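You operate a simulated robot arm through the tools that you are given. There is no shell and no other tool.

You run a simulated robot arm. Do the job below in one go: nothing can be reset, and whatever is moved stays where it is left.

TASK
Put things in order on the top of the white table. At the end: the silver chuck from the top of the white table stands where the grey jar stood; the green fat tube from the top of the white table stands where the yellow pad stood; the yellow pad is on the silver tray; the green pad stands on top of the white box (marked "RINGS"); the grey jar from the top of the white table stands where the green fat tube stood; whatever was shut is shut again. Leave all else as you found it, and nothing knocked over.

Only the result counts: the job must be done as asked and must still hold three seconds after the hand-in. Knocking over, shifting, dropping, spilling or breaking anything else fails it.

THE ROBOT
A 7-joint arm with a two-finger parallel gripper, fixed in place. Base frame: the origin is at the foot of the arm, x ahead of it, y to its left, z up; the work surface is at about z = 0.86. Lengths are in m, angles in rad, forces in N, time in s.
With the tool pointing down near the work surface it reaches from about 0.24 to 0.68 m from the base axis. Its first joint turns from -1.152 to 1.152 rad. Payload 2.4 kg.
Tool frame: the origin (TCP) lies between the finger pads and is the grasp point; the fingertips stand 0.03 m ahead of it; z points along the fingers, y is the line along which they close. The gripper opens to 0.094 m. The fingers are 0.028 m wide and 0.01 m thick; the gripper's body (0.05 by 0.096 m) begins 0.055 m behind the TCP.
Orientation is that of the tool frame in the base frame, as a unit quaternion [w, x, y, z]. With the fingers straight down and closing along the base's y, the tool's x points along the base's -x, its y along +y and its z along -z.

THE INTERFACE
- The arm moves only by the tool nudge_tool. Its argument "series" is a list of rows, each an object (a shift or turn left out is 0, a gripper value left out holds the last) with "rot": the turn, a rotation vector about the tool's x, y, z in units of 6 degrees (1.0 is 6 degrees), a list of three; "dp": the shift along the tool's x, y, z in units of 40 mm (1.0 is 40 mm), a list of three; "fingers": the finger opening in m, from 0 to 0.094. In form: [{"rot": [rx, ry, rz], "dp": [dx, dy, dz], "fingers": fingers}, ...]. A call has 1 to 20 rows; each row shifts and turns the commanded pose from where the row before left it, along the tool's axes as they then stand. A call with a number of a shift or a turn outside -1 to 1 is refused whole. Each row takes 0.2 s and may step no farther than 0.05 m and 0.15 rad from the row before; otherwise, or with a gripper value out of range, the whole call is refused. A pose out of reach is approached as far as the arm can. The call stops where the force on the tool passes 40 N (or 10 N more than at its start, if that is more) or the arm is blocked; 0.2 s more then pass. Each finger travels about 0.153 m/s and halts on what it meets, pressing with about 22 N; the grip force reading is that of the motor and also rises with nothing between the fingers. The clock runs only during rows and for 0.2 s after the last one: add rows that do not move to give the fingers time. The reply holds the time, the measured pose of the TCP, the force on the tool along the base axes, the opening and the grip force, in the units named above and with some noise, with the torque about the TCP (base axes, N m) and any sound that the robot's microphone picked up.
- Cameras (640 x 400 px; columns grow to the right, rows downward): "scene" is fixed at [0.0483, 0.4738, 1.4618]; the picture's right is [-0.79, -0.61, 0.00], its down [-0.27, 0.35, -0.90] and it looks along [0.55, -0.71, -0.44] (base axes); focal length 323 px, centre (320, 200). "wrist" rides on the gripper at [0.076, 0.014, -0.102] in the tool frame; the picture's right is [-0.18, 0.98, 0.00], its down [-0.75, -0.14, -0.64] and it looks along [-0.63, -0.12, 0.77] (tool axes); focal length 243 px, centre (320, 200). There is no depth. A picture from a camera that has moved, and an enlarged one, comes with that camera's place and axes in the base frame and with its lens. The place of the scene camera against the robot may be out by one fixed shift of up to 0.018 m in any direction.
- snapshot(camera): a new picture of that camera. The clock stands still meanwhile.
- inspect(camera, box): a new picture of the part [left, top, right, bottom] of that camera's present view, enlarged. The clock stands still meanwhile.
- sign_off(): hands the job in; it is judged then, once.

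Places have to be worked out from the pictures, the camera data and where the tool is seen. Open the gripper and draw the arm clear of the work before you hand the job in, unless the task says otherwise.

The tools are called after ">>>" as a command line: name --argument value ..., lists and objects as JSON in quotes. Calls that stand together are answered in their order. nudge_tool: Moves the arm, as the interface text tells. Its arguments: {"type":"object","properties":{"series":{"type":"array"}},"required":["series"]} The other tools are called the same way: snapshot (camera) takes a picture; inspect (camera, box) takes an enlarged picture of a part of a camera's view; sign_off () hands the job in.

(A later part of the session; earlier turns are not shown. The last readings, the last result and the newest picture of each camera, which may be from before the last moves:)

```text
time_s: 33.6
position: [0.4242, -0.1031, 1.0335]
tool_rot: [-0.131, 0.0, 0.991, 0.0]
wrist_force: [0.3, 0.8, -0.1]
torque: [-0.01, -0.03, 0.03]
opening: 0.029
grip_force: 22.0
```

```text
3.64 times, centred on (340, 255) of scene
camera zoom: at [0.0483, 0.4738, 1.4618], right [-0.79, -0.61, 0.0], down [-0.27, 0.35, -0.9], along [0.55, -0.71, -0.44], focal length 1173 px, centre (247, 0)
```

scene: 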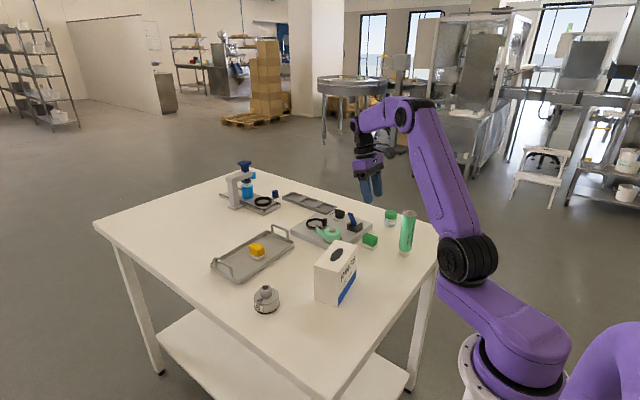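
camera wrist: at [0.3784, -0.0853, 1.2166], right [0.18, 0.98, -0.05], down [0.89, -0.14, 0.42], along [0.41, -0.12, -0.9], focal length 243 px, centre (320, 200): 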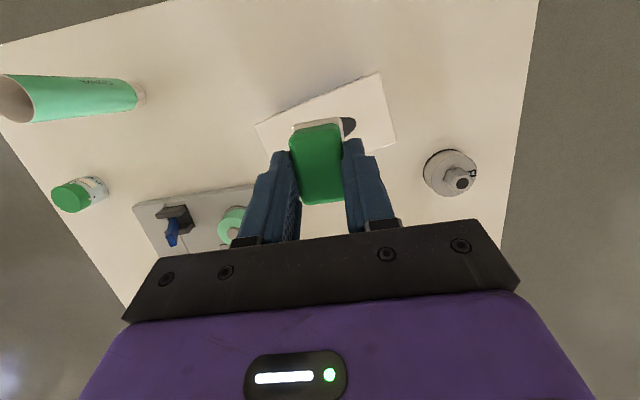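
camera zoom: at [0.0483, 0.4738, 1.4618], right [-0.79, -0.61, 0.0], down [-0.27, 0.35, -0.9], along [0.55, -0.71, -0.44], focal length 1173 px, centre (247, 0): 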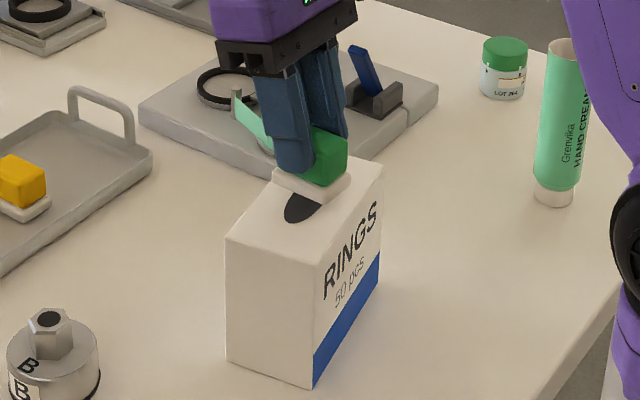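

The pad is over the middle of the box top. I continue down in 1 mm steps.

>>> nudge_tool --series '[{"dp": [-0.0065, 0, 0.0242]}, {"dp": [-0.0065, 0, 0.0242]}, {"dp": [-0.0065, 0, 0.0242]}, {"dp": [-0.0065, 0, 0.0242]}, {"dp": [-0.0065, 0, 0.0242]}, {"dp": [-0.0065, 0, 0.0242]}, {"dp": [-0.0065, 0, 0.0242]}, {}]'

```text
time_s: 35.4
position: [0.4259, -0.1015, 1.0265]
tool_rot: [-0.131, 0.0, 0.991, 0.0]
wrist_force: [-0.4, -0.7, -1.6]
torque: [0.0, 0.0, -0.03]
opening: 0.0286
grip_force: 21.7
```

Not touching yet at z ≈ 1.0255; I go on with 1 mm steps, a few at a time.

>>> nudge_tool --series '[{"dp": [-0.0065, 0, 0.0242]}, {"dp": [-0.0065, 0, 0.0242]}, {"dp": [-0.0065, 0, 0.0242]}, {}]'

```text
time_s: 36.4
position: [0.4259, -0.102, 1.0239]
tool_rot: [-0.131, 0.0, 0.991, 0.0]
wrist_force: [0.4, 0.5, -0.4]
torque: [-0.02, 0.01, -0.01]
opening: 0.029
grip_force: 21.6
```

Still free; I take two more millimetre steps.

>>> nudge_tool --series '[{"dp": [-0.0065, 0, 0.0242]}, {"dp": [-0.0065, 0, 0.0242]}, {}]'

>>> inspect --camera "scene" --box '[310, 210, 380, 270]'

```text
time_s: 37.2
position: [0.4256, -0.1014, 1.0216]
tool_rot: [-0.131, 0.0, 0.991, -0.001]
wrist_force: [-3.8, 0.7, 22.7]
torque: [0.03, 0.35, 0.01]
opening: 0.0292
grip_force: 21.5
```

```text
6.67 times, centred on (345, 240) of scene
camera zoom: at [0.0478, 0.4739, 1.4618], right [-0.79, -0.61, 0.0], down [-0.27, 0.35, -0.9], along [0.55, -0.71, -0.44], focal length 2151 px, centre (153, -67)
```

zoom: 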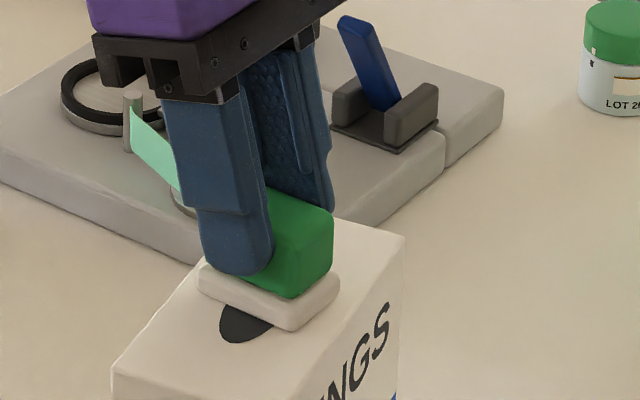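

Firm contact on the box top (about 23 N). I ease off 1 mm, release and rise.

>>> nudge_tool --series '[{"dp": [0.0065, 0, -0.0242]}, {"fingers": 0.05}, {}, {"dp": [0.06, 0, -0.23]}, {"dp": [0.15, 0, -0.58]}, {"dp": [0.2226, 0, -0.8306]}, {"dp": [0.1, 0, -0.4]}, {}]'

>>> snapshot --camera "wrist"

>>> inspect --camera "scene" --box '[280, 190, 440, 310]'

```text
time_s: 39.0
position: [0.4259, -0.103, 1.1062]
tool_rot: [-0.13, 0.0, 0.992, 0.0]
wrist_force: [-0.2, -0.3, -0.8]
torque: [0.0, 0.03, 0.05]
opening: 0.0501
grip_force: 0.1
```

```text
taken
camera wrist: at [0.3797, -0.0886, 1.2243], right [0.18, 0.98, -0.05], down [0.89, -0.14, 0.43], along [0.41, -0.12, -0.9], focal length 243 px, centre (320, 200)
```

wrist: 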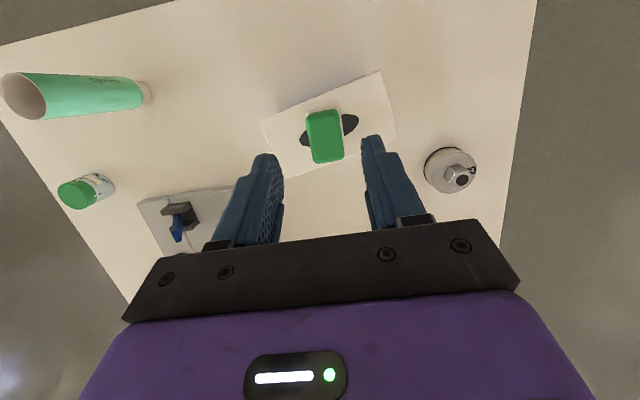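

```text
3.33 times, centred on (360, 250) of scene
camera zoom: at [0.0483, 0.4738, 1.4618], right [-0.79, -0.61, 0.0], down [-0.27, 0.35, -0.9], along [0.55, -0.71, -0.44], focal length 1075 px, centre (187, 33)
```

zoom: 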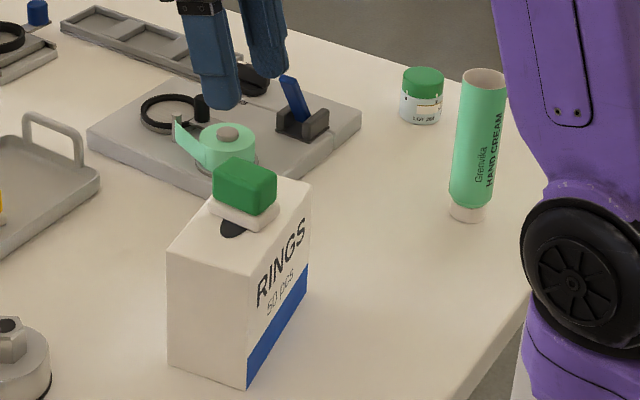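

The green pad stands on the box top. Next the tube: I fly above its spot, set the tool vertical again, open the fingers and look.

>>> nudge_tool --series '[{"dp": [0.15, -0.4, -0.1]}, {"dp": [0.291, -0.8, -0.097]}, {"dp": [0.291, -0.8, -0.097]}, {"dp": [0.291, -0.8, -0.097]}, {"dp": [0.291, -0.8, -0.097]}, {"dp": [0.291, -0.8, -0.097]}, {"dp": [0.291, -0.8, -0.097]}, {"dp": [0.291, -0.8, -0.097]}, {"dp": [0.14, -0.38, 0]}, {"rot": [0, -1, 0], "fingers": 0.075}, {"rot": [0, -1, 0]}, {"rot": [0, -0.5, 0]}, {}]'

>>> snapshot --camera "wrist"

>>> snapshot --camera "scene"

```text
time_s: 41.8
position: [0.3434, -0.3586, 1.1598]
tool_rot: [-0.001, 0.001, 1.0, -0.001]
wrist_force: [0.2, -0.3, 0.1]
torque: [-0.01, 0.01, 0.0]
opening: 0.075
grip_force: 0.1
```

```text
taken
camera wrist: at [0.2689, -0.3435, 1.2621], right [0.18, 0.98, 0.0], down [0.75, -0.14, 0.64], along [0.63, -0.12, -0.77], focal length 243 px, centre (320, 200)
```

wrist: 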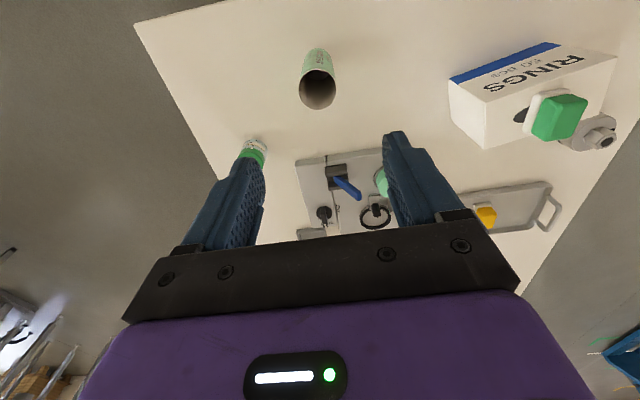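

```text
taken
```

scene: 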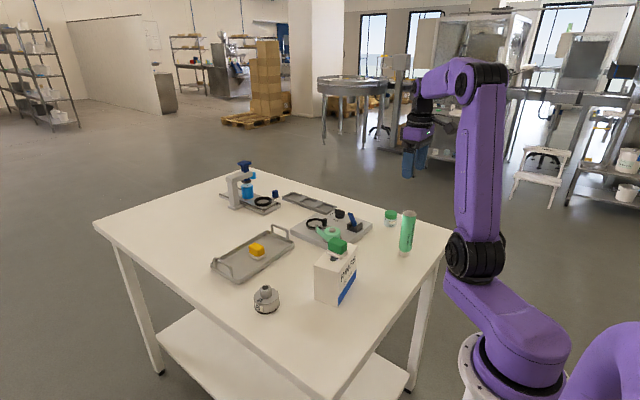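

I enlarge the tube in the wrist view to get its axis and diameter.

>>> inspect --camera "wrist" --box '[260, 30, 380, 120]'

>>> inspect --camera "scene" --box '[370, 195, 440, 265]'

```text
4.44 times, centred on (320, 75) of wrist
camera zoom: at [0.2689, -0.3435, 1.2621], right [0.18, 0.98, 0.0], down [0.75, -0.14, 0.64], along [0.63, -0.12, -0.77], focal length 1078 px, centre (320, 756)
```

zoom: 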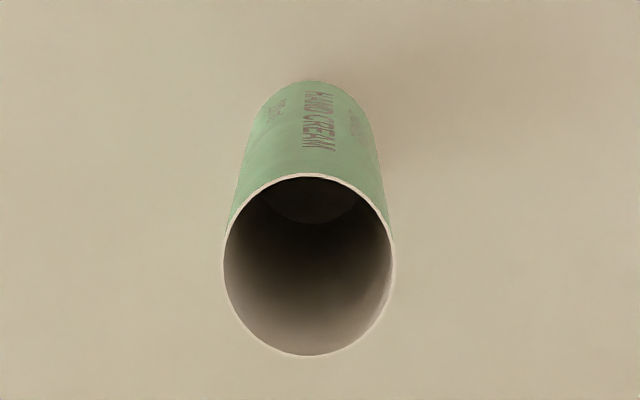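

```text
5.71 times, centred on (405, 230) of scene
camera zoom: at [0.0483, 0.4738, 1.4618], right [-0.79, -0.61, 0.0], down [-0.27, 0.35, -0.9], along [0.55, -0.71, -0.44], focal length 1844 px, centre (-166, 29)
```

zoom: 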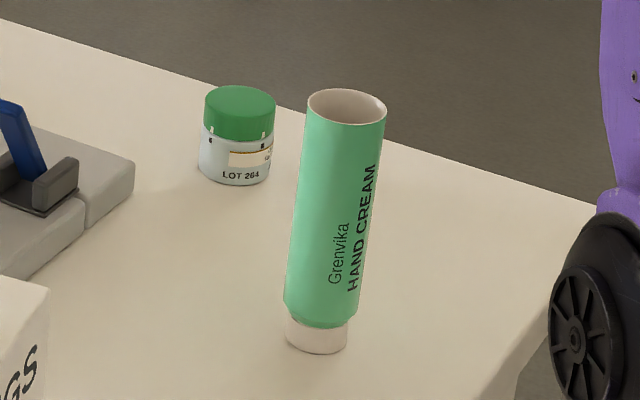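

The tube's top centre is about (0.340, -0.3595), diameter ≈ 39 mm, top at z ≈ 1.003. I correct by (-4, -2) mm, come down to just above it and check the alignment.

>>> nudge_tool --series '[{"dp": [0.1, -0.04, 0.7]}, {"dp": [0, 0, 0.9]}, {"dp": [0, 0, 0.9]}, {"dp": [0, 0, 0.3]}, {}]'

>>> snapshot --camera "wrist"

>>> inspect --camera "scene" --box '[370, 150, 460, 270]'

```text
time_s: 43.0
position: [0.3416, -0.359, 1.0488]
tool_rot: [0.0, 0.0, 1.0, 0.0]
wrist_force: [0.5, -0.2, 0.0]
torque: [0.02, -0.01, -0.02]
opening: 0.075
grip_force: 0.0
```

```text
taken
camera wrist: at [0.265, -0.3437, 1.1497], right [0.18, 0.98, 0.0], down [0.75, -0.14, 0.64], along [0.63, -0.12, -0.77], focal length 243 px, centre (320, 200)
```

wrist: 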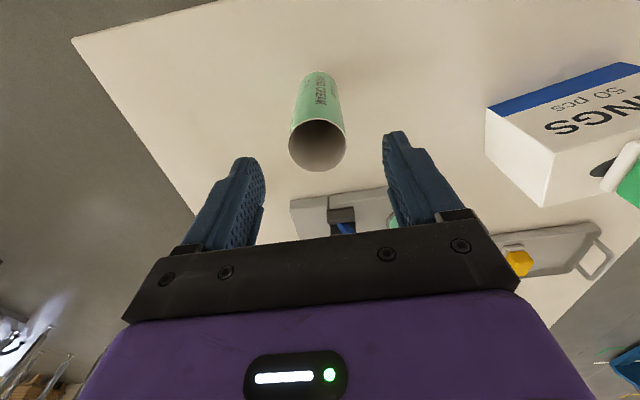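

```text
3.33 times, centred on (415, 210) of scene
camera zoom: at [0.0483, 0.4738, 1.4618], right [-0.79, -0.61, 0.0], down [-0.27, 0.35, -0.9], along [0.55, -0.71, -0.44], focal length 1075 px, centre (3, 167)
```

zoom: 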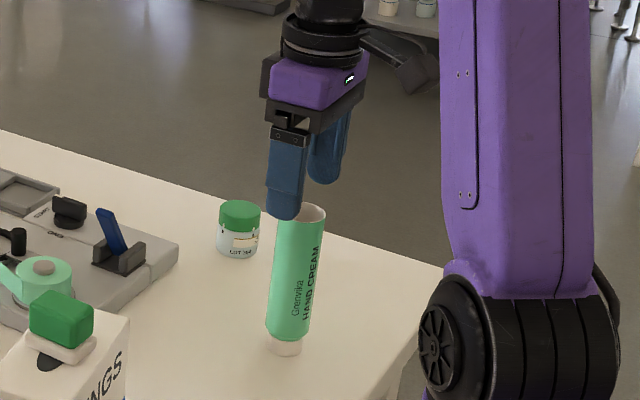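

The tube is centred within about 2 mm of the gripper axis. I descend around it to z ≈ 0.962 (fingertips at mid-height) and close.

>>> nudge_tool --series '[{"dp": [0.017, -0.01, 0.7]}, {"dp": [0.017, -0.01, 0.7]}, {"dp": [0.016, -0.01, 0.6]}, {"dp": [0, 0, 0.15]}, {}, {"fingers": 0.02}, {}, {}]'

>>> inspect --camera "scene" --box '[370, 150, 460, 270]'

>>> snapshot --camera "wrist"

```text
time_s: 44.8
position: [0.3379, -0.3603, 0.9635]
tool_rot: [0.0, 0.0, 1.0, 0.0]
wrist_force: [0.4, -0.4, -0.1]
torque: [0.01, 0.02, 0.01]
opening: 0.0385
grip_force: 21.8
```

```text
3.33 times, centred on (415, 210) of scene
camera zoom: at [0.0483, 0.4738, 1.4618], right [-0.79, -0.61, 0.0], down [-0.27, 0.35, -0.9], along [0.55, -0.71, -0.44], focal length 1075 px, centre (3, 167)
```

zoom: 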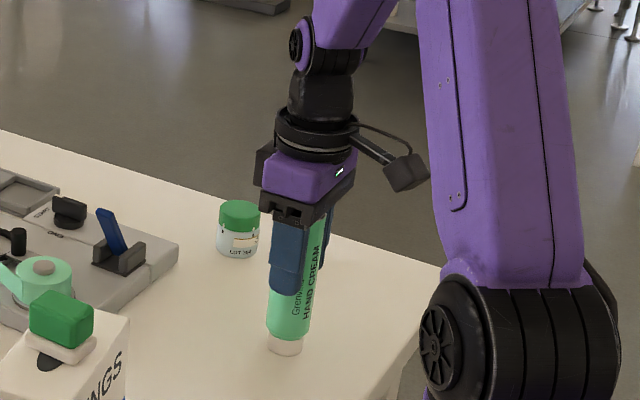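

```text
taken
camera wrist: at [0.2622, -0.3462, 1.0649], right [0.18, 0.98, 0.0], down [0.75, -0.14, 0.64], along [0.63, -0.12, -0.77], focal length 243 px, centre (320, 200)
```

wrist: 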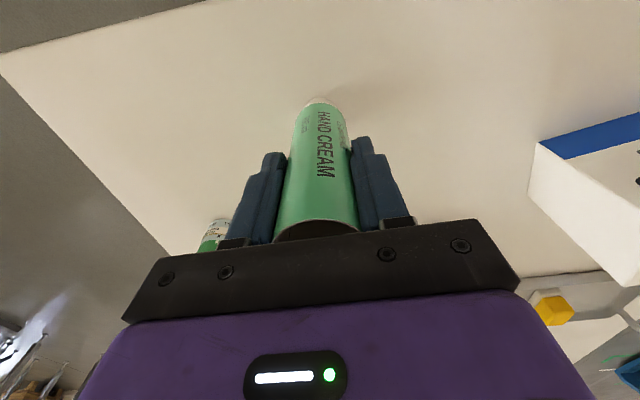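

The tube is gripped at 38.5 mm with the gripper centred at (0.339, -0.360) — that is the tube's spot. I lift it gently 45 mm and check it comes along upright.

>>> nudge_tool --series '[{"dp": [0, 0, -0.1]}, {"dp": [0, 0, -0.2]}, {"dp": [0, 0, -0.4]}, {"dp": [0, 0, -0.4]}, {}]'

>>> inspect --camera "scene" --box '[370, 150, 460, 270]'

```text
time_s: 46.0
position: [0.3377, -0.3596, 1.0055]
tool_rot: [-0.001, 0.0, 1.0, 0.0]
wrist_force: [0.3, 0.9, -0.4]
torque: [-0.01, -0.02, -0.01]
opening: 0.0385
grip_force: 22.0
```

```text
3.33 times, centred on (415, 210) of scene
camera zoom: at [0.0483, 0.4738, 1.4618], right [-0.79, -0.61, 0.0], down [-0.27, 0.35, -0.9], along [0.55, -0.71, -0.44], focal length 1075 px, centre (3, 167)
```

zoom: 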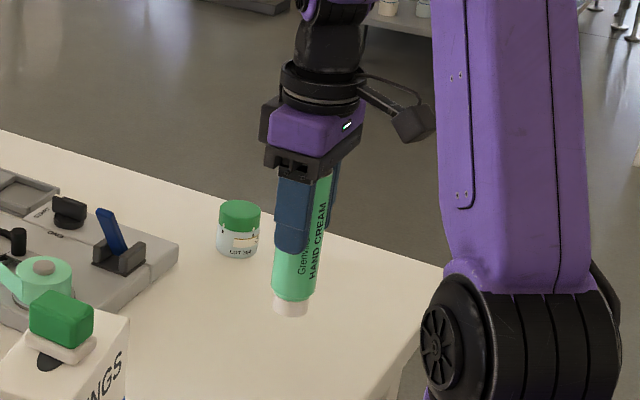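

The tube hangs upright. I carry it to the old yellow-pad spot (0.4605, -0.250).

>>> nudge_tool --series '[{"dp": [-0.3, 0.27, 0]}, {"dp": [-0.61, 0.55, 0]}, {"dp": [-0.61, 0.55, 0]}, {"dp": [-0.61, 0.55, 0]}, {"dp": [-0.61, 0.55, 0]}, {"dp": [-0.31, 0.28, 0]}, {}, {"dp": [0, 0, 0.4]}, {"dp": [0, 0, 0.4]}, {"dp": [0, 0, 0.1]}, {}]'

>>> inspect --camera "scene" --box '[310, 150, 420, 280]'

>>> snapshot --camera "wrist"

```text
time_s: 48.4
position: [0.4603, -0.2499, 0.9715]
tool_rot: [0.0, 0.0, 1.0, 0.0]
wrist_force: [0.1, -0.1, 0.7]
torque: [0.02, -0.01, 0.0]
opening: 0.0386
grip_force: 21.7
```

```text
3.08 times, centred on (365, 215) of scene
camera zoom: at [0.0483, 0.4738, 1.4618], right [-0.79, -0.61, 0.0], down [-0.27, 0.35, -0.9], along [0.55, -0.71, -0.44], focal length 993 px, centre (182, 154)
```

zoom: 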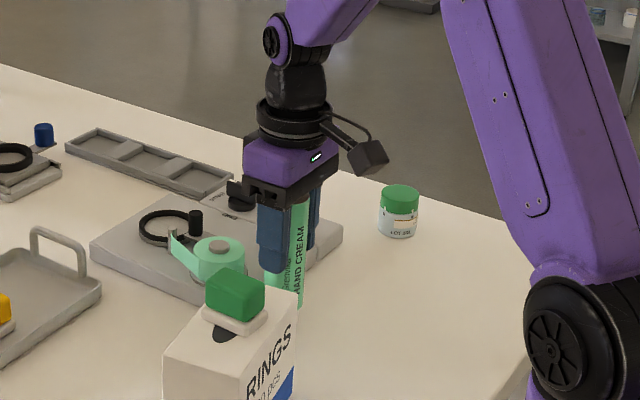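

```text
taken
camera wrist: at [0.3849, -0.2355, 1.0725], right [0.18, 0.98, 0.0], down [0.75, -0.14, 0.64], along [0.63, -0.12, -0.77], focal length 243 px, centre (320, 200)
```

wrist: 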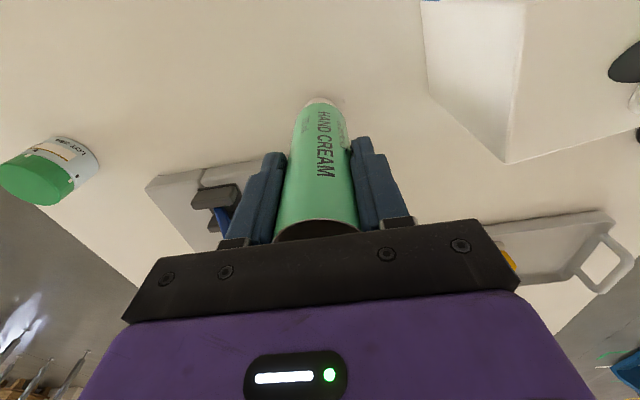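

The tube is over (0.460, -0.250), about 8 mm above the table. I lower in 1 mm steps until I feel contact.

>>> nudge_tool --series '[{"dp": [0, 0, 0.05]}, {"dp": [0, 0, 0.05]}, {"dp": [0, 0, 0.025]}, {"dp": [0, 0, 0.025]}, {}]'

```text
time_s: 49.6
position: [0.4592, -0.2508, 0.9639]
tool_rot: [0.0, 0.0, 1.0, 0.0]
wrist_force: [-0.8, -0.4, -0.8]
torque: [0.01, 0.02, -0.01]
opening: 0.0386
grip_force: 21.9
```

No contact yet at z ≈ 0.964; further 1 mm steps.

>>> nudge_tool --series '[{"dp": [0, 0, 0.025]}, {"dp": [0, 0, 0.025]}, {}]'

```text
time_s: 50.4
position: [0.4611, -0.2505, 0.9631]
tool_rot: [0.0, 0.0, 1.0, -0.001]
wrist_force: [0.5, 0.5, -0.4]
torque: [0.01, -0.02, 0.0]
opening: 0.0385
grip_force: 22.0
```

Still no force at what should be the original height; one more millimetre at a time.

>>> nudge_tool --series '[{"dp": [0, 0, 0.025]}, {}]'

```text
time_s: 51.0
position: [0.4607, -0.2505, 0.9623]
tool_rot: [0.001, 0.0, 1.0, -0.001]
wrist_force: [-1.6, -0.6, 12.5]
torque: [-0.16, 0.19, -0.04]
opening: 0.0387
grip_force: 22.4
```

Contact (12.5 N). I release by opening gradually, then look before rising.

>>> nudge_tool --series '[{"fingers": 0.042}, {"fingers": 0.05}, {"fingers": 0.065}, {}]'

>>> snapshot --camera "wrist"

>>> inspect --camera "scene" --box '[310, 150, 420, 280]'

```text
time_s: 52.0
position: [0.4601, -0.2499, 0.9616]
tool_rot: [0.001, -0.001, 1.0, 0.0]
wrist_force: [-0.2, -1.0, 0.2]
torque: [-0.02, 0.01, 0.03]
opening: 0.0649
grip_force: 0.2
```

```text
taken
camera wrist: at [0.3846, -0.2355, 1.0635], right [0.18, 0.98, 0.0], down [0.75, -0.14, 0.64], along [0.63, -0.12, -0.77], focal length 243 px, centre (320, 200)
```

wrist: 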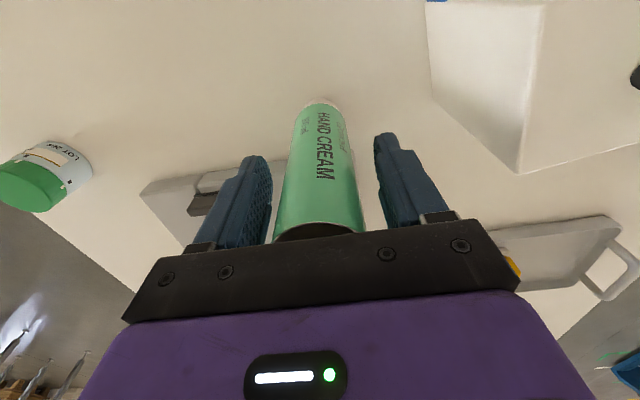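

```text
3.08 times, centred on (365, 215) of scene
camera zoom: at [0.0483, 0.4738, 1.4618], right [-0.79, -0.61, 0.0], down [-0.27, 0.35, -0.9], along [0.55, -0.71, -0.44], focal length 993 px, centre (182, 154)
```

zoom: 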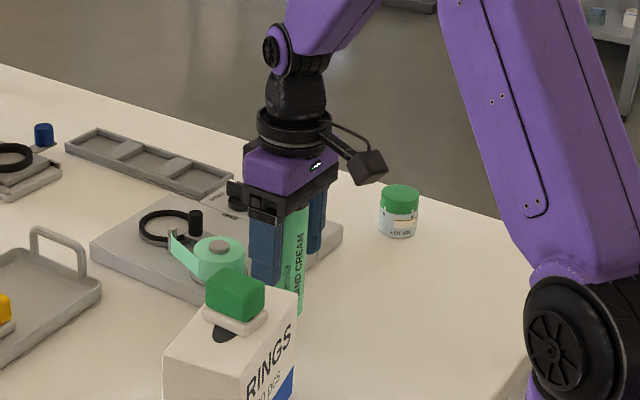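

The tube stands upright at its new spot. I raise straight up clear of it, move toward the jar, and turn the tool so it faces radially outward (about -47°) for the jar at the edge of the reach.

>>> nudge_tool --series '[{"dp": [0, 0, -0.3]}, {"dp": [0, 0, -0.9]}, {"dp": [0, 0, -0.9]}, {"dp": [0, 0, -0.9]}, {"dp": [0.25, -0.95, 0]}, {"dp": [0.25, -0.95, 0]}, {"dp": [0.25, -0.95, 0]}, {"dp": [0.25, -0.95, 0]}, {"dp": [0.25, -0.95, 0]}, {"rot": [0, 0, 1]}, {"rot": [0, 0, 1]}, {"rot": [0, 0, 1]}, {"rot": [0, 0, 1]}, {"rot": [0, 0, 1]}, {"rot": [0, 0, 1]}, {"rot": [0, 0, 1]}, {"rot": [0, 0, 0.83]}, {}]'

>>> snapshot --camera "wrist"

>>> snapshot --camera "scene"

```text
time_s: 55.8
position: [0.4112, -0.4404, 1.0817]
tool_rot: [0.0, 0.399, 0.917, 0.0]
wrist_force: [-0.2, -0.4, 0.2]
torque: [-0.01, 0.02, 0.02]
opening: 0.0648
grip_force: 0.1
```

```text
taken
camera wrist: at [0.3694, -0.3743, 1.1835], right [0.84, 0.53, 0.0], down [0.41, -0.65, 0.64], along [0.34, -0.54, -0.77], focal length 243 px, centre (320, 200)
```

wrist: 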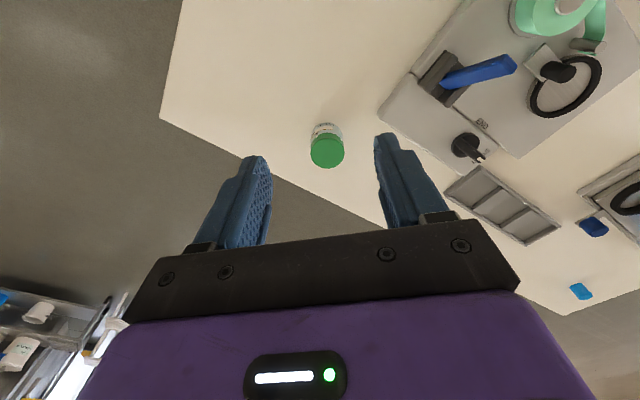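

```text
taken
```

scene: 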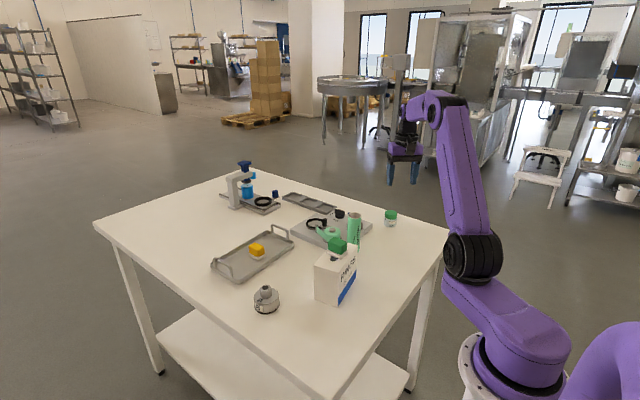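

The jar is now in clear view, right ahead of the tool. I enlarge it to compute its place and diameter.

>>> inspect --camera "wrist" --box '[277, 105, 377, 175]'

>>> inspect --camera "scene" --box '[310, 190, 420, 270]'

```text
5.71 times, centred on (327, 140) of wrist
camera zoom: at [0.3694, -0.3743, 1.1835], right [0.84, 0.53, 0.0], down [0.41, -0.65, 0.64], along [0.34, -0.54, -0.77], focal length 1386 px, centre (280, 543)
```

zoom: 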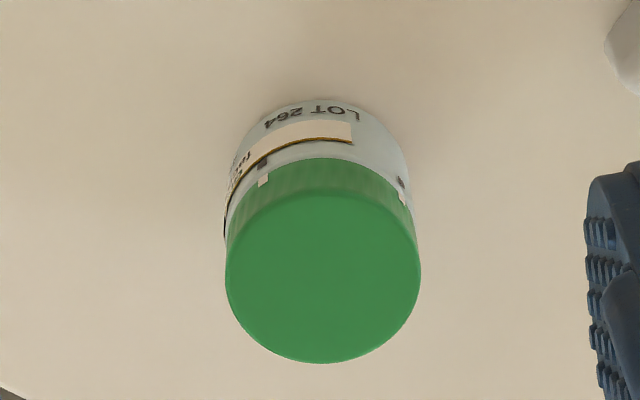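

```text
5.00 times, centred on (365, 230) of scene
camera zoom: at [0.0483, 0.4738, 1.4618], right [-0.79, -0.61, 0.0], down [-0.27, 0.35, -0.9], along [0.55, -0.71, -0.44], focal length 1613 px, centre (95, 50)
```

zoom: 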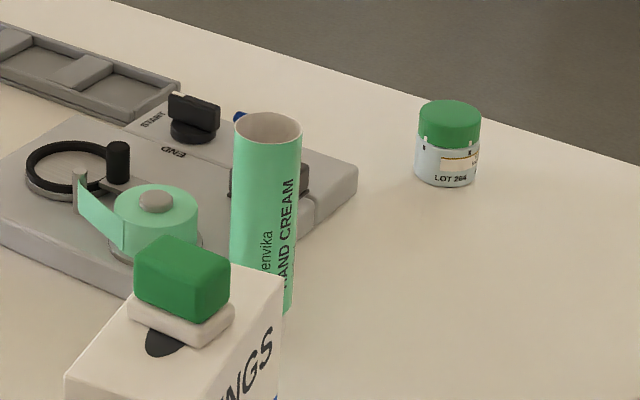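

The jar stands at about (0.460, -0.499), diameter ≈ 44 mm, top near z ≈ 0.906 — radius 0.679, so I use the 15° outward tilt again. I tilt, move out over it and stop with the tips just above the lid to check.

>>> nudge_tool --series '[{"rot": [0, -1, 0]}, {"rot": [0, -1, 0]}, {"rot": [0, -0.5, 0]}, {"dp": [-0.877, -0.054, 0.235]}, {"dp": [-0.876, -0.054, 0.235]}, {"dp": [0.205, 0, 0.765]}, {"dp": [0.205, 0, 0.765]}, {"dp": [0.205, 0, 0.765]}, {"dp": [0.205, 0, 0.765]}, {}]'

>>> snapshot --camera "wrist"

>>> inspect --camera "scene" --box '[350, 160, 440, 240]'

```text
time_s: 58.0
position: [0.4582, -0.497, 0.9551]
tool_rot: [0.12, 0.395, 0.909, -0.052]
wrist_force: [0.4, 0.5, 0.5]
torque: [-0.02, -0.02, 0.03]
opening: 0.0649
grip_force: 0.0
```

```text
taken
camera wrist: at [0.3996, -0.4129, 1.0325], right [0.84, 0.54, 0.05], down [0.28, -0.51, 0.82], along [0.47, -0.67, -0.58], focal length 243 px, centre (320, 200)
```

wrist: 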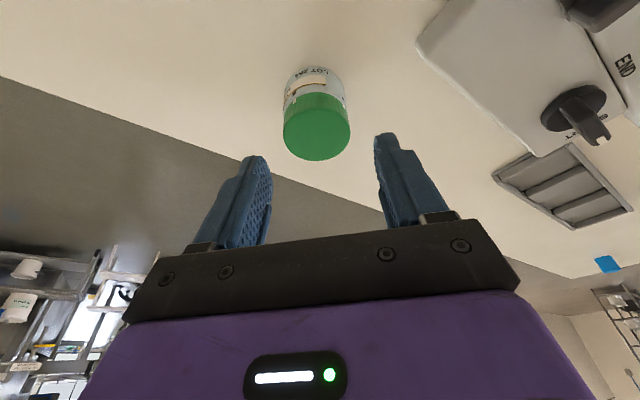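

```text
5.00 times, centred on (395, 200) of scene
camera zoom: at [0.0483, 0.4738, 1.4618], right [-0.79, -0.61, 0.0], down [-0.27, 0.35, -0.9], along [0.55, -0.71, -0.44], focal length 1613 px, centre (-55, 200)
```

zoom: 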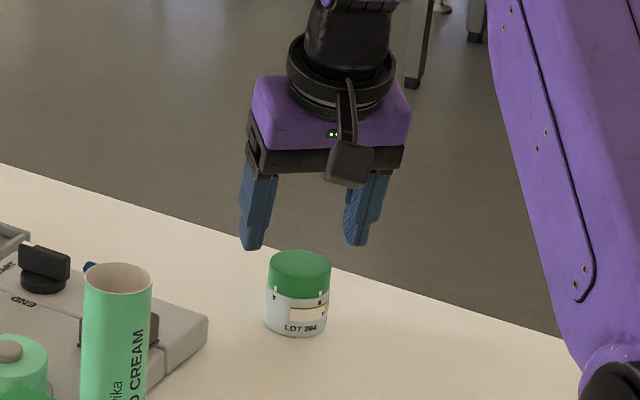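

I zoom on the jar to fine-check the lateral and radial alignment before going down.

>>> inspect --camera "wrist" --box '[250, 50, 410, 170]'

```text
3.33 times, centred on (330, 110) of wrist
camera zoom: at [0.3996, -0.4129, 1.0325], right [0.84, 0.54, 0.05], down [0.28, -0.51, 0.82], along [0.47, -0.67, -0.58], focal length 809 px, centre (287, 500)
```

zoom: 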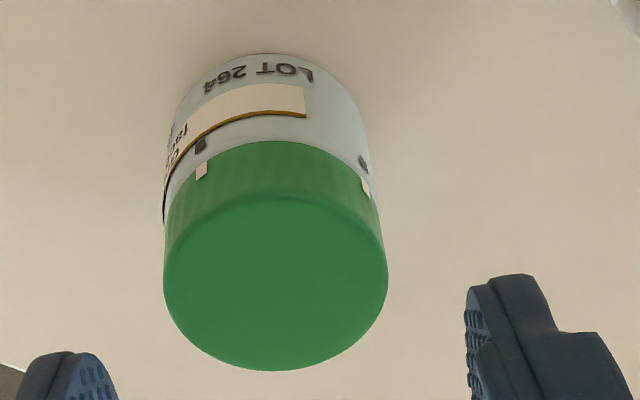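

The alignment is right (jar centre ≈ (0.4605, -0.498), lateral error < 1 mm). I lower to z ≈ 0.899 and close on the jar, then test-lift by a few millimetres.

>>> nudge_tool --series '[{"dp": [0.12, 0, 0.45]}, {"dp": [0.12, 0, 0.45]}, {"dp": [0.122, 0, 0.452]}, {}, {"fingers": 0.025}, {}, {}]'

>>> inspect --camera "scene" --box '[350, 160, 440, 240]'

>>> inspect --camera "wrist" --box '[220, 50, 420, 210]'

```text
time_s: 59.6
position: [0.4579, -0.4968, 0.8987]
tool_rot: [0.12, 0.395, 0.909, -0.052]
wrist_force: [0.8, -0.3, 0.0]
torque: [-0.03, 0.02, 0.02]
opening: 0.0462
grip_force: 22.5
```

```text
5.00 times, centred on (395, 200) of scene
camera zoom: at [0.0483, 0.4738, 1.4619], right [-0.79, -0.61, 0.0], down [-0.27, 0.35, -0.9], along [0.55, -0.71, -0.44], focal length 1613 px, centre (-55, 200)
```

zoom: 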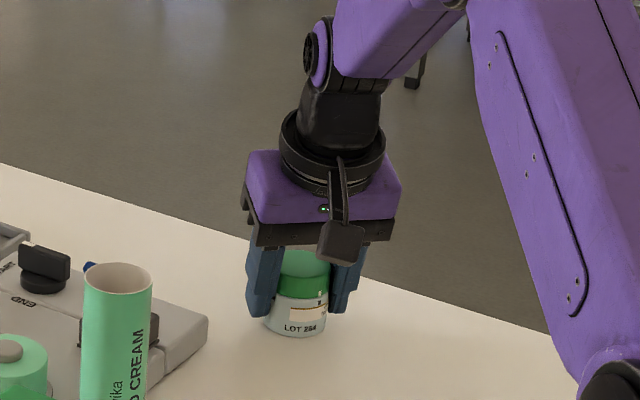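

```text
2.50 times, centred on (320, 130) of wrist
camera zoom: at [0.3997, -0.4134, 0.9776], right [0.84, 0.54, 0.05], down [0.28, -0.51, 0.81], along [0.46, -0.67, -0.58], focal length 606 px, centre (320, 375)
```

zoom: 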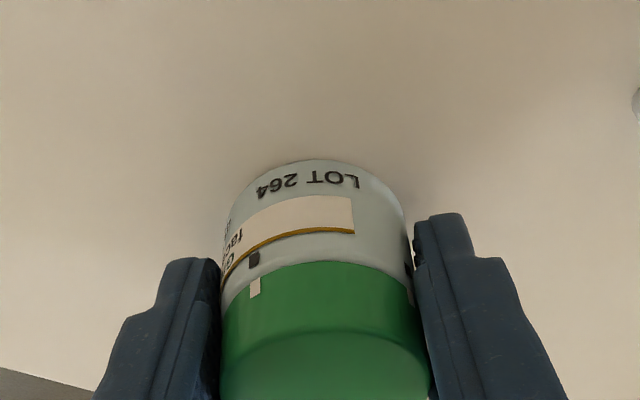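

Gripped at 46.2 mm. I lift slowly 10 mm and check the hold.

>>> nudge_tool --series '[{"dp": [-0.0162, 0, -0.0604]}, {"dp": [-0.0324, 0, -0.1207]}, {"dp": [-0.0324, 0, -0.1207]}, {}]'

>>> inspect --camera "scene" --box '[350, 160, 440, 240]'

>>> inspect --camera "wrist" --box '[220, 50, 420, 210]'

```text
time_s: 60.6
position: [0.4563, -0.496, 0.9105]
tool_rot: [0.12, 0.396, 0.909, -0.052]
wrist_force: [0.8, -0.4, -0.8]
torque: [-0.02, -0.01, 0.04]
opening: 0.0462
grip_force: 21.8
```

```text
5.00 times, centred on (395, 200) of scene
camera zoom: at [0.0483, 0.4738, 1.4619], right [-0.79, -0.61, 0.0], down [-0.27, 0.35, -0.9], along [0.55, -0.71, -0.44], focal length 1613 px, centre (-55, 200)
```

zoom: 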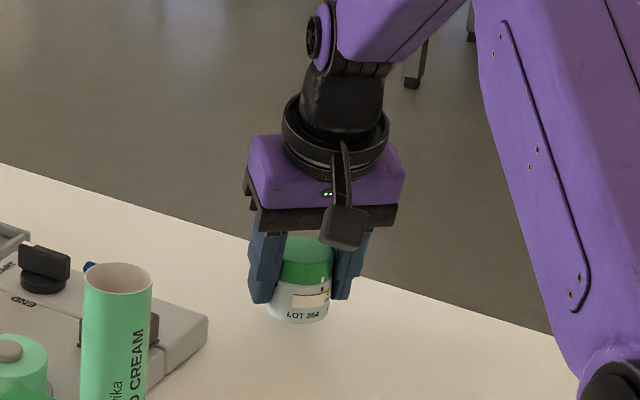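

```text
2.50 times, centred on (320, 130) of wrist
camera zoom: at [0.3984, -0.4125, 0.9896], right [0.84, 0.54, 0.05], down [0.28, -0.51, 0.82], along [0.46, -0.67, -0.58], focal length 606 px, centre (320, 375)
```

zoom: 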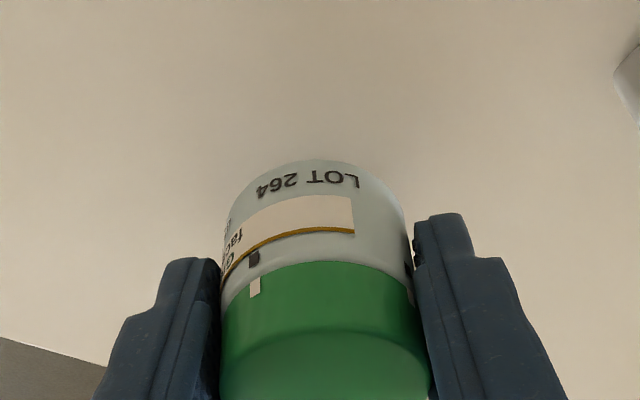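

The jar is firmly held with the lid in place. I lift 30 mm more and draw it radially back to the tube's old spot (0.339, -0.360).

>>> nudge_tool --series '[{"dp": [-0.097, 0, -0.362]}, {"dp": [-0.097, 0, -0.362]}, {"dp": [0.37, 0.013, -0.1]}, {"dp": [0.743, 0.027, -0.199]}, {"dp": [0.743, 0.027, -0.199]}, {"dp": [0.743, 0.027, -0.199]}, {"dp": [0.743, 0.027, -0.199]}, {"dp": [0.743, 0.027, -0.199]}, {"dp": [0.373, 0.014, -0.099]}, {}, {"dp": [0.113, 0, 0.423]}, {"dp": [0.113, 0, 0.423]}, {}]'

>>> snapshot --camera "wrist"

>>> inspect --camera "scene" --box '[330, 160, 460, 270]'

```text
time_s: 63.4
position: [0.3368, -0.3567, 0.9054]
tool_rot: [0.12, 0.396, 0.909, -0.053]
wrist_force: [-0.1, 0.3, -0.4]
torque: [-0.03, 0.03, 0.0]
opening: 0.0461
grip_force: 22.1
```

```text
taken
camera wrist: at [0.2787, -0.2735, 0.984], right [0.84, 0.54, 0.05], down [0.28, -0.51, 0.82], along [0.46, -0.67, -0.58], focal length 243 px, centre (320, 200)
```

wrist: 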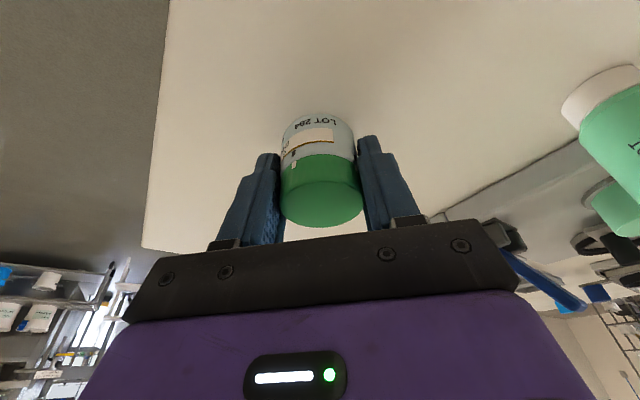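

```text
3.64 times, centred on (395, 215) of scene
camera zoom: at [0.0483, 0.4738, 1.4619], right [-0.79, -0.61, 0.0], down [-0.27, 0.35, -0.9], along [0.55, -0.71, -0.44], focal length 1173 px, centre (47, 146)
```

zoom: 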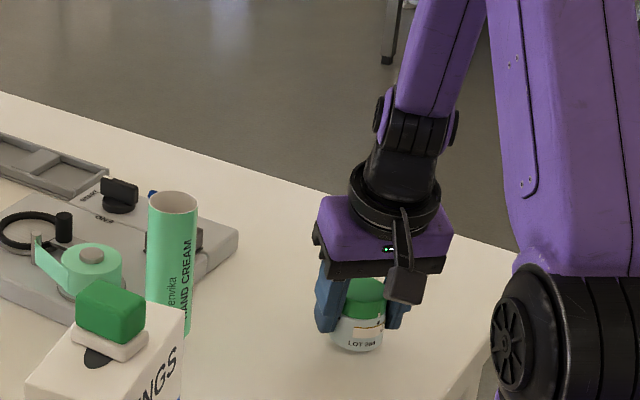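

The jar is over (0.339, -0.359). Lowering in millimetre steps to contact.

>>> nudge_tool --series '[{"dp": [0.0129, 0, 0.0483]}, {"dp": [0.0129, 0, 0.0483]}, {"dp": [0.0065, 0, 0.0242]}, {"dp": [0.0065, 0, 0.0242]}, {}]'

```text
time_s: 64.6
position: [0.3361, -0.3566, 0.9006]
tool_rot: [0.12, 0.396, 0.909, -0.052]
wrist_force: [0.0, 0.8, 0.7]
torque: [0.01, -0.03, -0.01]
opening: 0.0459
grip_force: 22.1
```

No contact yet at 0.9005; two more single-millimetre steps.

>>> nudge_tool --series '[{"dp": [0.0065, 0, 0.0242]}, {"dp": [0.0065, 0, 0.0242]}, {}]'

```text
time_s: 65.4
position: [0.3369, -0.358, 0.8983]
tool_rot: [0.121, 0.394, 0.91, -0.053]
wrist_force: [0.2, 1.2, 11.0]
torque: [0.05, -0.11, 0.05]
opening: 0.0459
grip_force: 21.9
```

Contact is made (11 N). I open gradually and back straight up, then check the jar.

>>> nudge_tool --series '[{"fingers": 0.049}, {"fingers": 0.056}, {"fingers": 0.068}, {}, {"dp": [-0.065, 0, -0.24]}, {"dp": [-0.194, 0, -0.7245]}, {"dp": [-0.2329, 0, -0.8693]}, {"dp": [-0.2329, 0, -0.8693]}, {"dp": [-0.2329, 0, -0.8693]}, {}]'

>>> snapshot --camera "wrist"

>>> inspect --camera "scene" --box '[330, 160, 460, 270]'

```text
time_s: 67.6
position: [0.3359, -0.3575, 1.0486]
tool_rot: [0.12, 0.395, 0.909, -0.052]
wrist_force: [-0.5, -0.1, -0.2]
torque: [-0.01, 0.03, 0.01]
opening: 0.0681
grip_force: 0.0
```

```text
taken
camera wrist: at [0.2782, -0.2743, 1.1265], right [0.84, 0.54, 0.05], down [0.28, -0.51, 0.82], along [0.46, -0.67, -0.58], focal length 243 px, centre (320, 200)
```

wrist: 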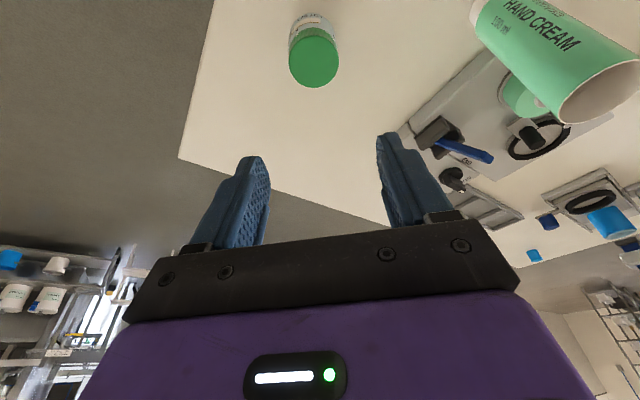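

```text
3.64 times, centred on (395, 215) of scene
camera zoom: at [0.0483, 0.4738, 1.4618], right [-0.79, -0.61, 0.0], down [-0.27, 0.35, -0.9], along [0.55, -0.71, -0.44], focal length 1173 px, centre (47, 146)
```

zoom: 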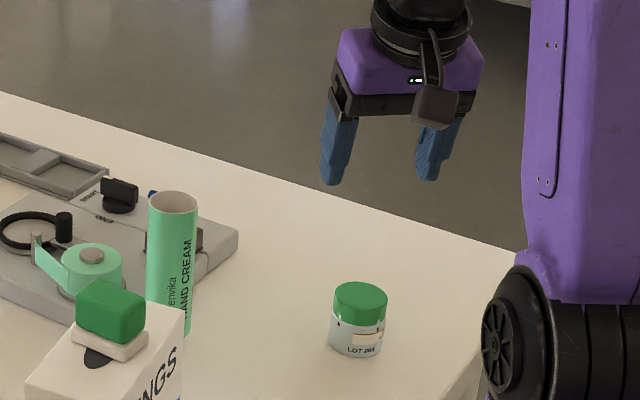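

The jar stands properly where the tube was. Now the chuck: keeping this same tilted orientation, I rise and cross over to above the chuck near (0.51, 0.06) for a close look.

>>> nudge_tool --series '[{"dp": [-0.162, 0, -0.604]}, {"dp": [-0.162, 0, -0.604]}, {"dp": [0.353, 0.785, -0.0945]}, {"dp": [0.353, 0.785, -0.0945]}, {"dp": [0.353, 0.785, -0.0945]}, {"dp": [0.353, 0.785, -0.0945]}, {"dp": [0.353, 0.785, -0.0945]}, {"dp": [0.353, 0.785, -0.0945]}, {"dp": [0.353, 0.785, -0.0945]}, {"dp": [0.353, 0.785, -0.0945]}, {"dp": [0.353, 0.785, -0.0945]}, {"dp": [0.353, 0.785, -0.0945]}, {"dp": [0.353, 0.785, -0.0945]}, {"dp": [0.353, 0.785, -0.0945]}, {"dp": [0.353, 0.785, -0.0945], "fingers": 0.088}, {}]'

>>> snapshot --camera "wrist"

>>> snapshot --camera "scene"

```text
time_s: 71.0
position: [0.5043, 0.0615, 1.0951]
tool_rot: [0.12, 0.396, 0.909, -0.052]
wrist_force: [-0.6, 0.2, -0.6]
torque: [0.02, -0.01, 0.02]
opening: 0.0877
grip_force: 0.2
```

```text
taken
camera wrist: at [0.446, 0.1442, 1.1747], right [0.84, 0.54, 0.05], down [0.28, -0.51, 0.82], along [0.46, -0.67, -0.58], focal length 243 px, centre (320, 200)
```

wrist: 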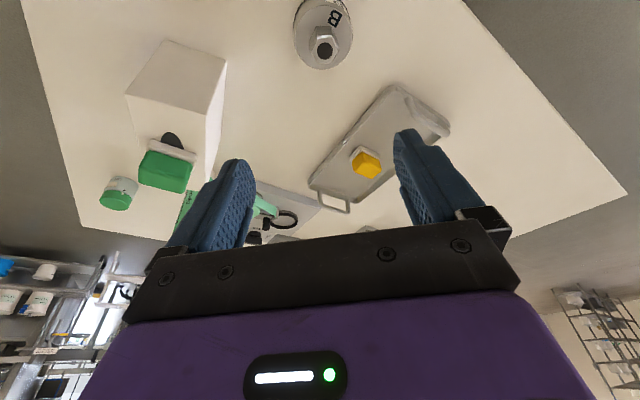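

```text
taken
```

scene: 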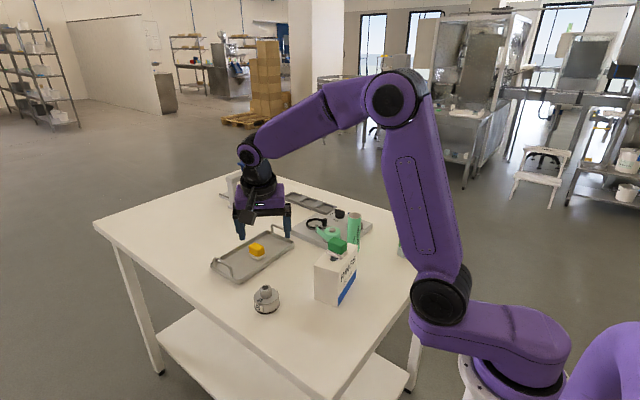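

The chuck is in view ahead of the tool. I enlarge it to measure its centre, diameter and height.

>>> inspect --camera "wrist" --box '[275, 0, 375, 75]'

>>> inspect --camera "scene" --box '[235, 270, 295, 325]'

```text
5.33 times, centred on (325, 38) of wrist
camera zoom: at [0.446, 0.1442, 1.1747], right [0.84, 0.54, 0.05], down [0.28, -0.51, 0.82], along [0.46, -0.67, -0.58], focal length 1294 px, centre (293, 1067)
```

zoom: 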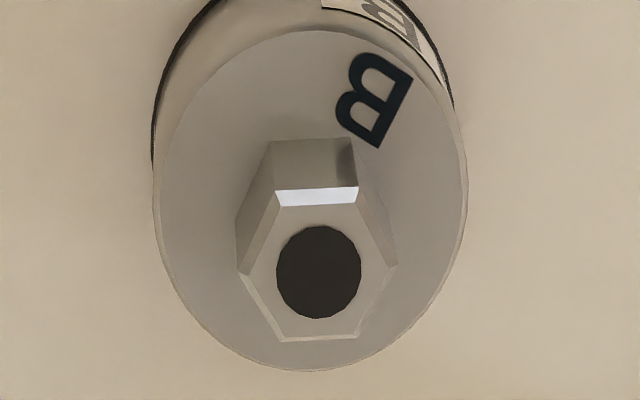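

```text
7.27 times, centred on (265, 298) of scene
camera zoom: at [0.0483, 0.4738, 1.4618], right [-0.79, -0.61, 0.0], down [-0.27, 0.35, -0.9], along [0.55, -0.71, -0.44], focal length 2346 px, centre (720, -509)
```

zoom: 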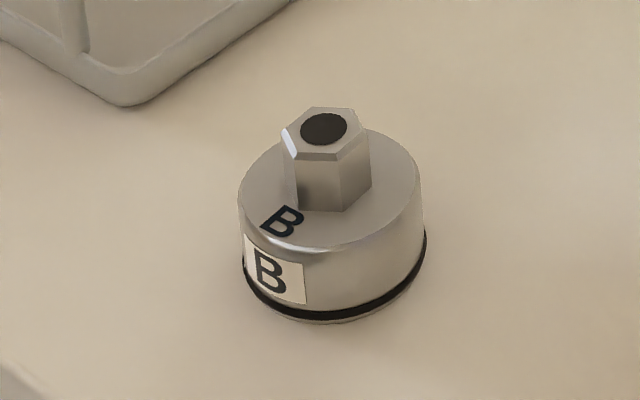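

The chuck's centre is about (0.520, 0.060), diameter ≈ 63 mm, body top ≈ 0.89 and nut top ≈ 0.91. I move over it and down to just above the nut, then verify.

>>> nudge_tool --series '[{"dp": [0.151, 0.066, 0.768]}, {"dp": [0.151, 0.066, 0.768]}, {"dp": [0.151, 0.066, 0.768]}, {"dp": [0.151, 0.066, 0.768]}, {}]'

>>> inspect --camera "wrist" --box '[220, 40, 420, 190]'

>>> inspect --camera "scene" --box '[215, 215, 335, 325]'

```text
time_s: 72.2
position: [0.5168, 0.0613, 0.9734]
tool_rot: [0.119, 0.395, 0.909, -0.052]
wrist_force: [-0.3, -0.3, -0.4]
torque: [-0.04, 0.01, -0.02]
opening: 0.0881
grip_force: 0.1
```

```text
2.67 times, centred on (320, 115) of wrist
camera zoom: at [0.4594, 0.1446, 1.0513], right [0.84, 0.54, 0.05], down [0.28, -0.51, 0.82], along [0.47, -0.67, -0.58], focal length 647 px, centre (320, 427)
```

zoom: 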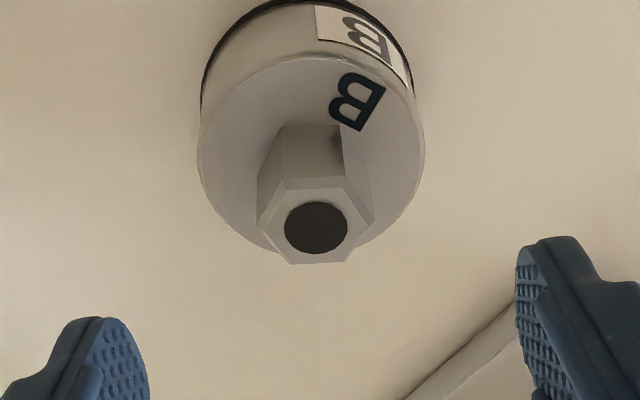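

```text
3.64 times, centred on (275, 270) of scene
camera zoom: at [0.0483, 0.4738, 1.4618], right [-0.79, -0.61, 0.0], down [-0.27, 0.35, -0.9], along [0.55, -0.71, -0.44], focal length 1173 px, centre (484, -54)
```

zoom: 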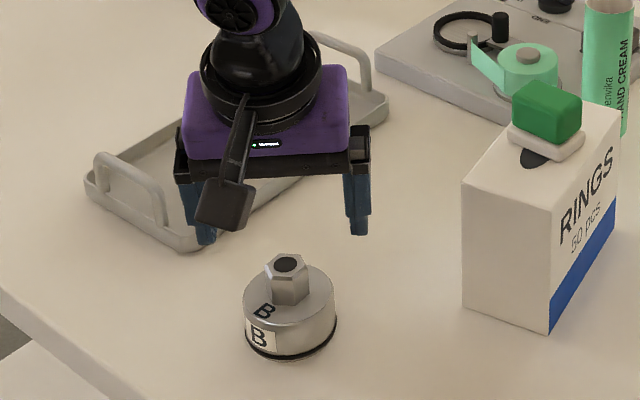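

The chuck's axis is at (0.519, 0.0605) and the nut top at ≈ 0.918; lateral alignment is good. I lower to z ≈ 0.901 so the fingers grip the body above the black ring, and close.

>>> nudge_tool --series '[{"dp": [0.179, 0, 0.572]}, {"dp": [0.179, 0, 0.572]}, {"dp": [0.179, 0, 0.571]}, {}, {"fingers": 0.045}, {}, {}]'

>>> inspect --camera "wrist" --box '[200, 60, 440, 240]'

>>> inspect --camera "scene" --box '[215, 215, 335, 325]'

```text
time_s: 73.8
position: [0.515, 0.0629, 0.8995]
tool_rot: [0.12, 0.395, 0.909, -0.052]
wrist_force: [1.2, 1.8, 1.1]
torque: [0.11, -0.12, 0.03]
opening: 0.0606
grip_force: 22.3
```

```text
2.22 times, centred on (320, 150) of wrist
camera zoom: at [0.4567, 0.1469, 0.9781], right [0.84, 0.54, 0.05], down [0.28, -0.51, 0.82], along [0.46, -0.67, -0.58], focal length 539 px, centre (320, 311)
```

zoom: 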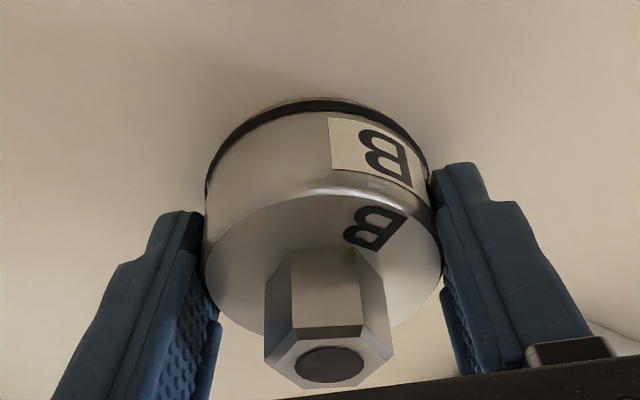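

```text
3.64 times, centred on (275, 270) of scene
camera zoom: at [0.0483, 0.4738, 1.4618], right [-0.79, -0.61, 0.0], down [-0.27, 0.35, -0.9], along [0.55, -0.71, -0.44], focal length 1173 px, centre (484, -54)
```

zoom: 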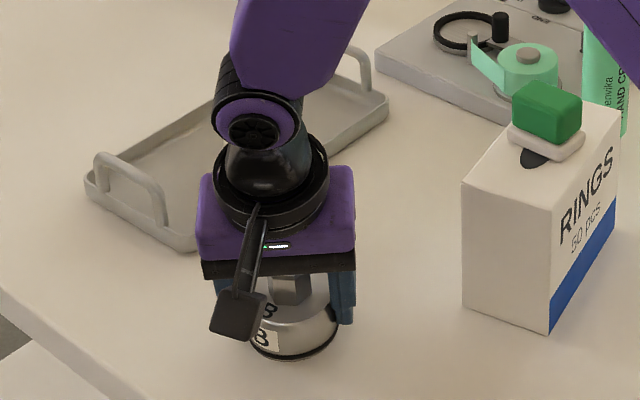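

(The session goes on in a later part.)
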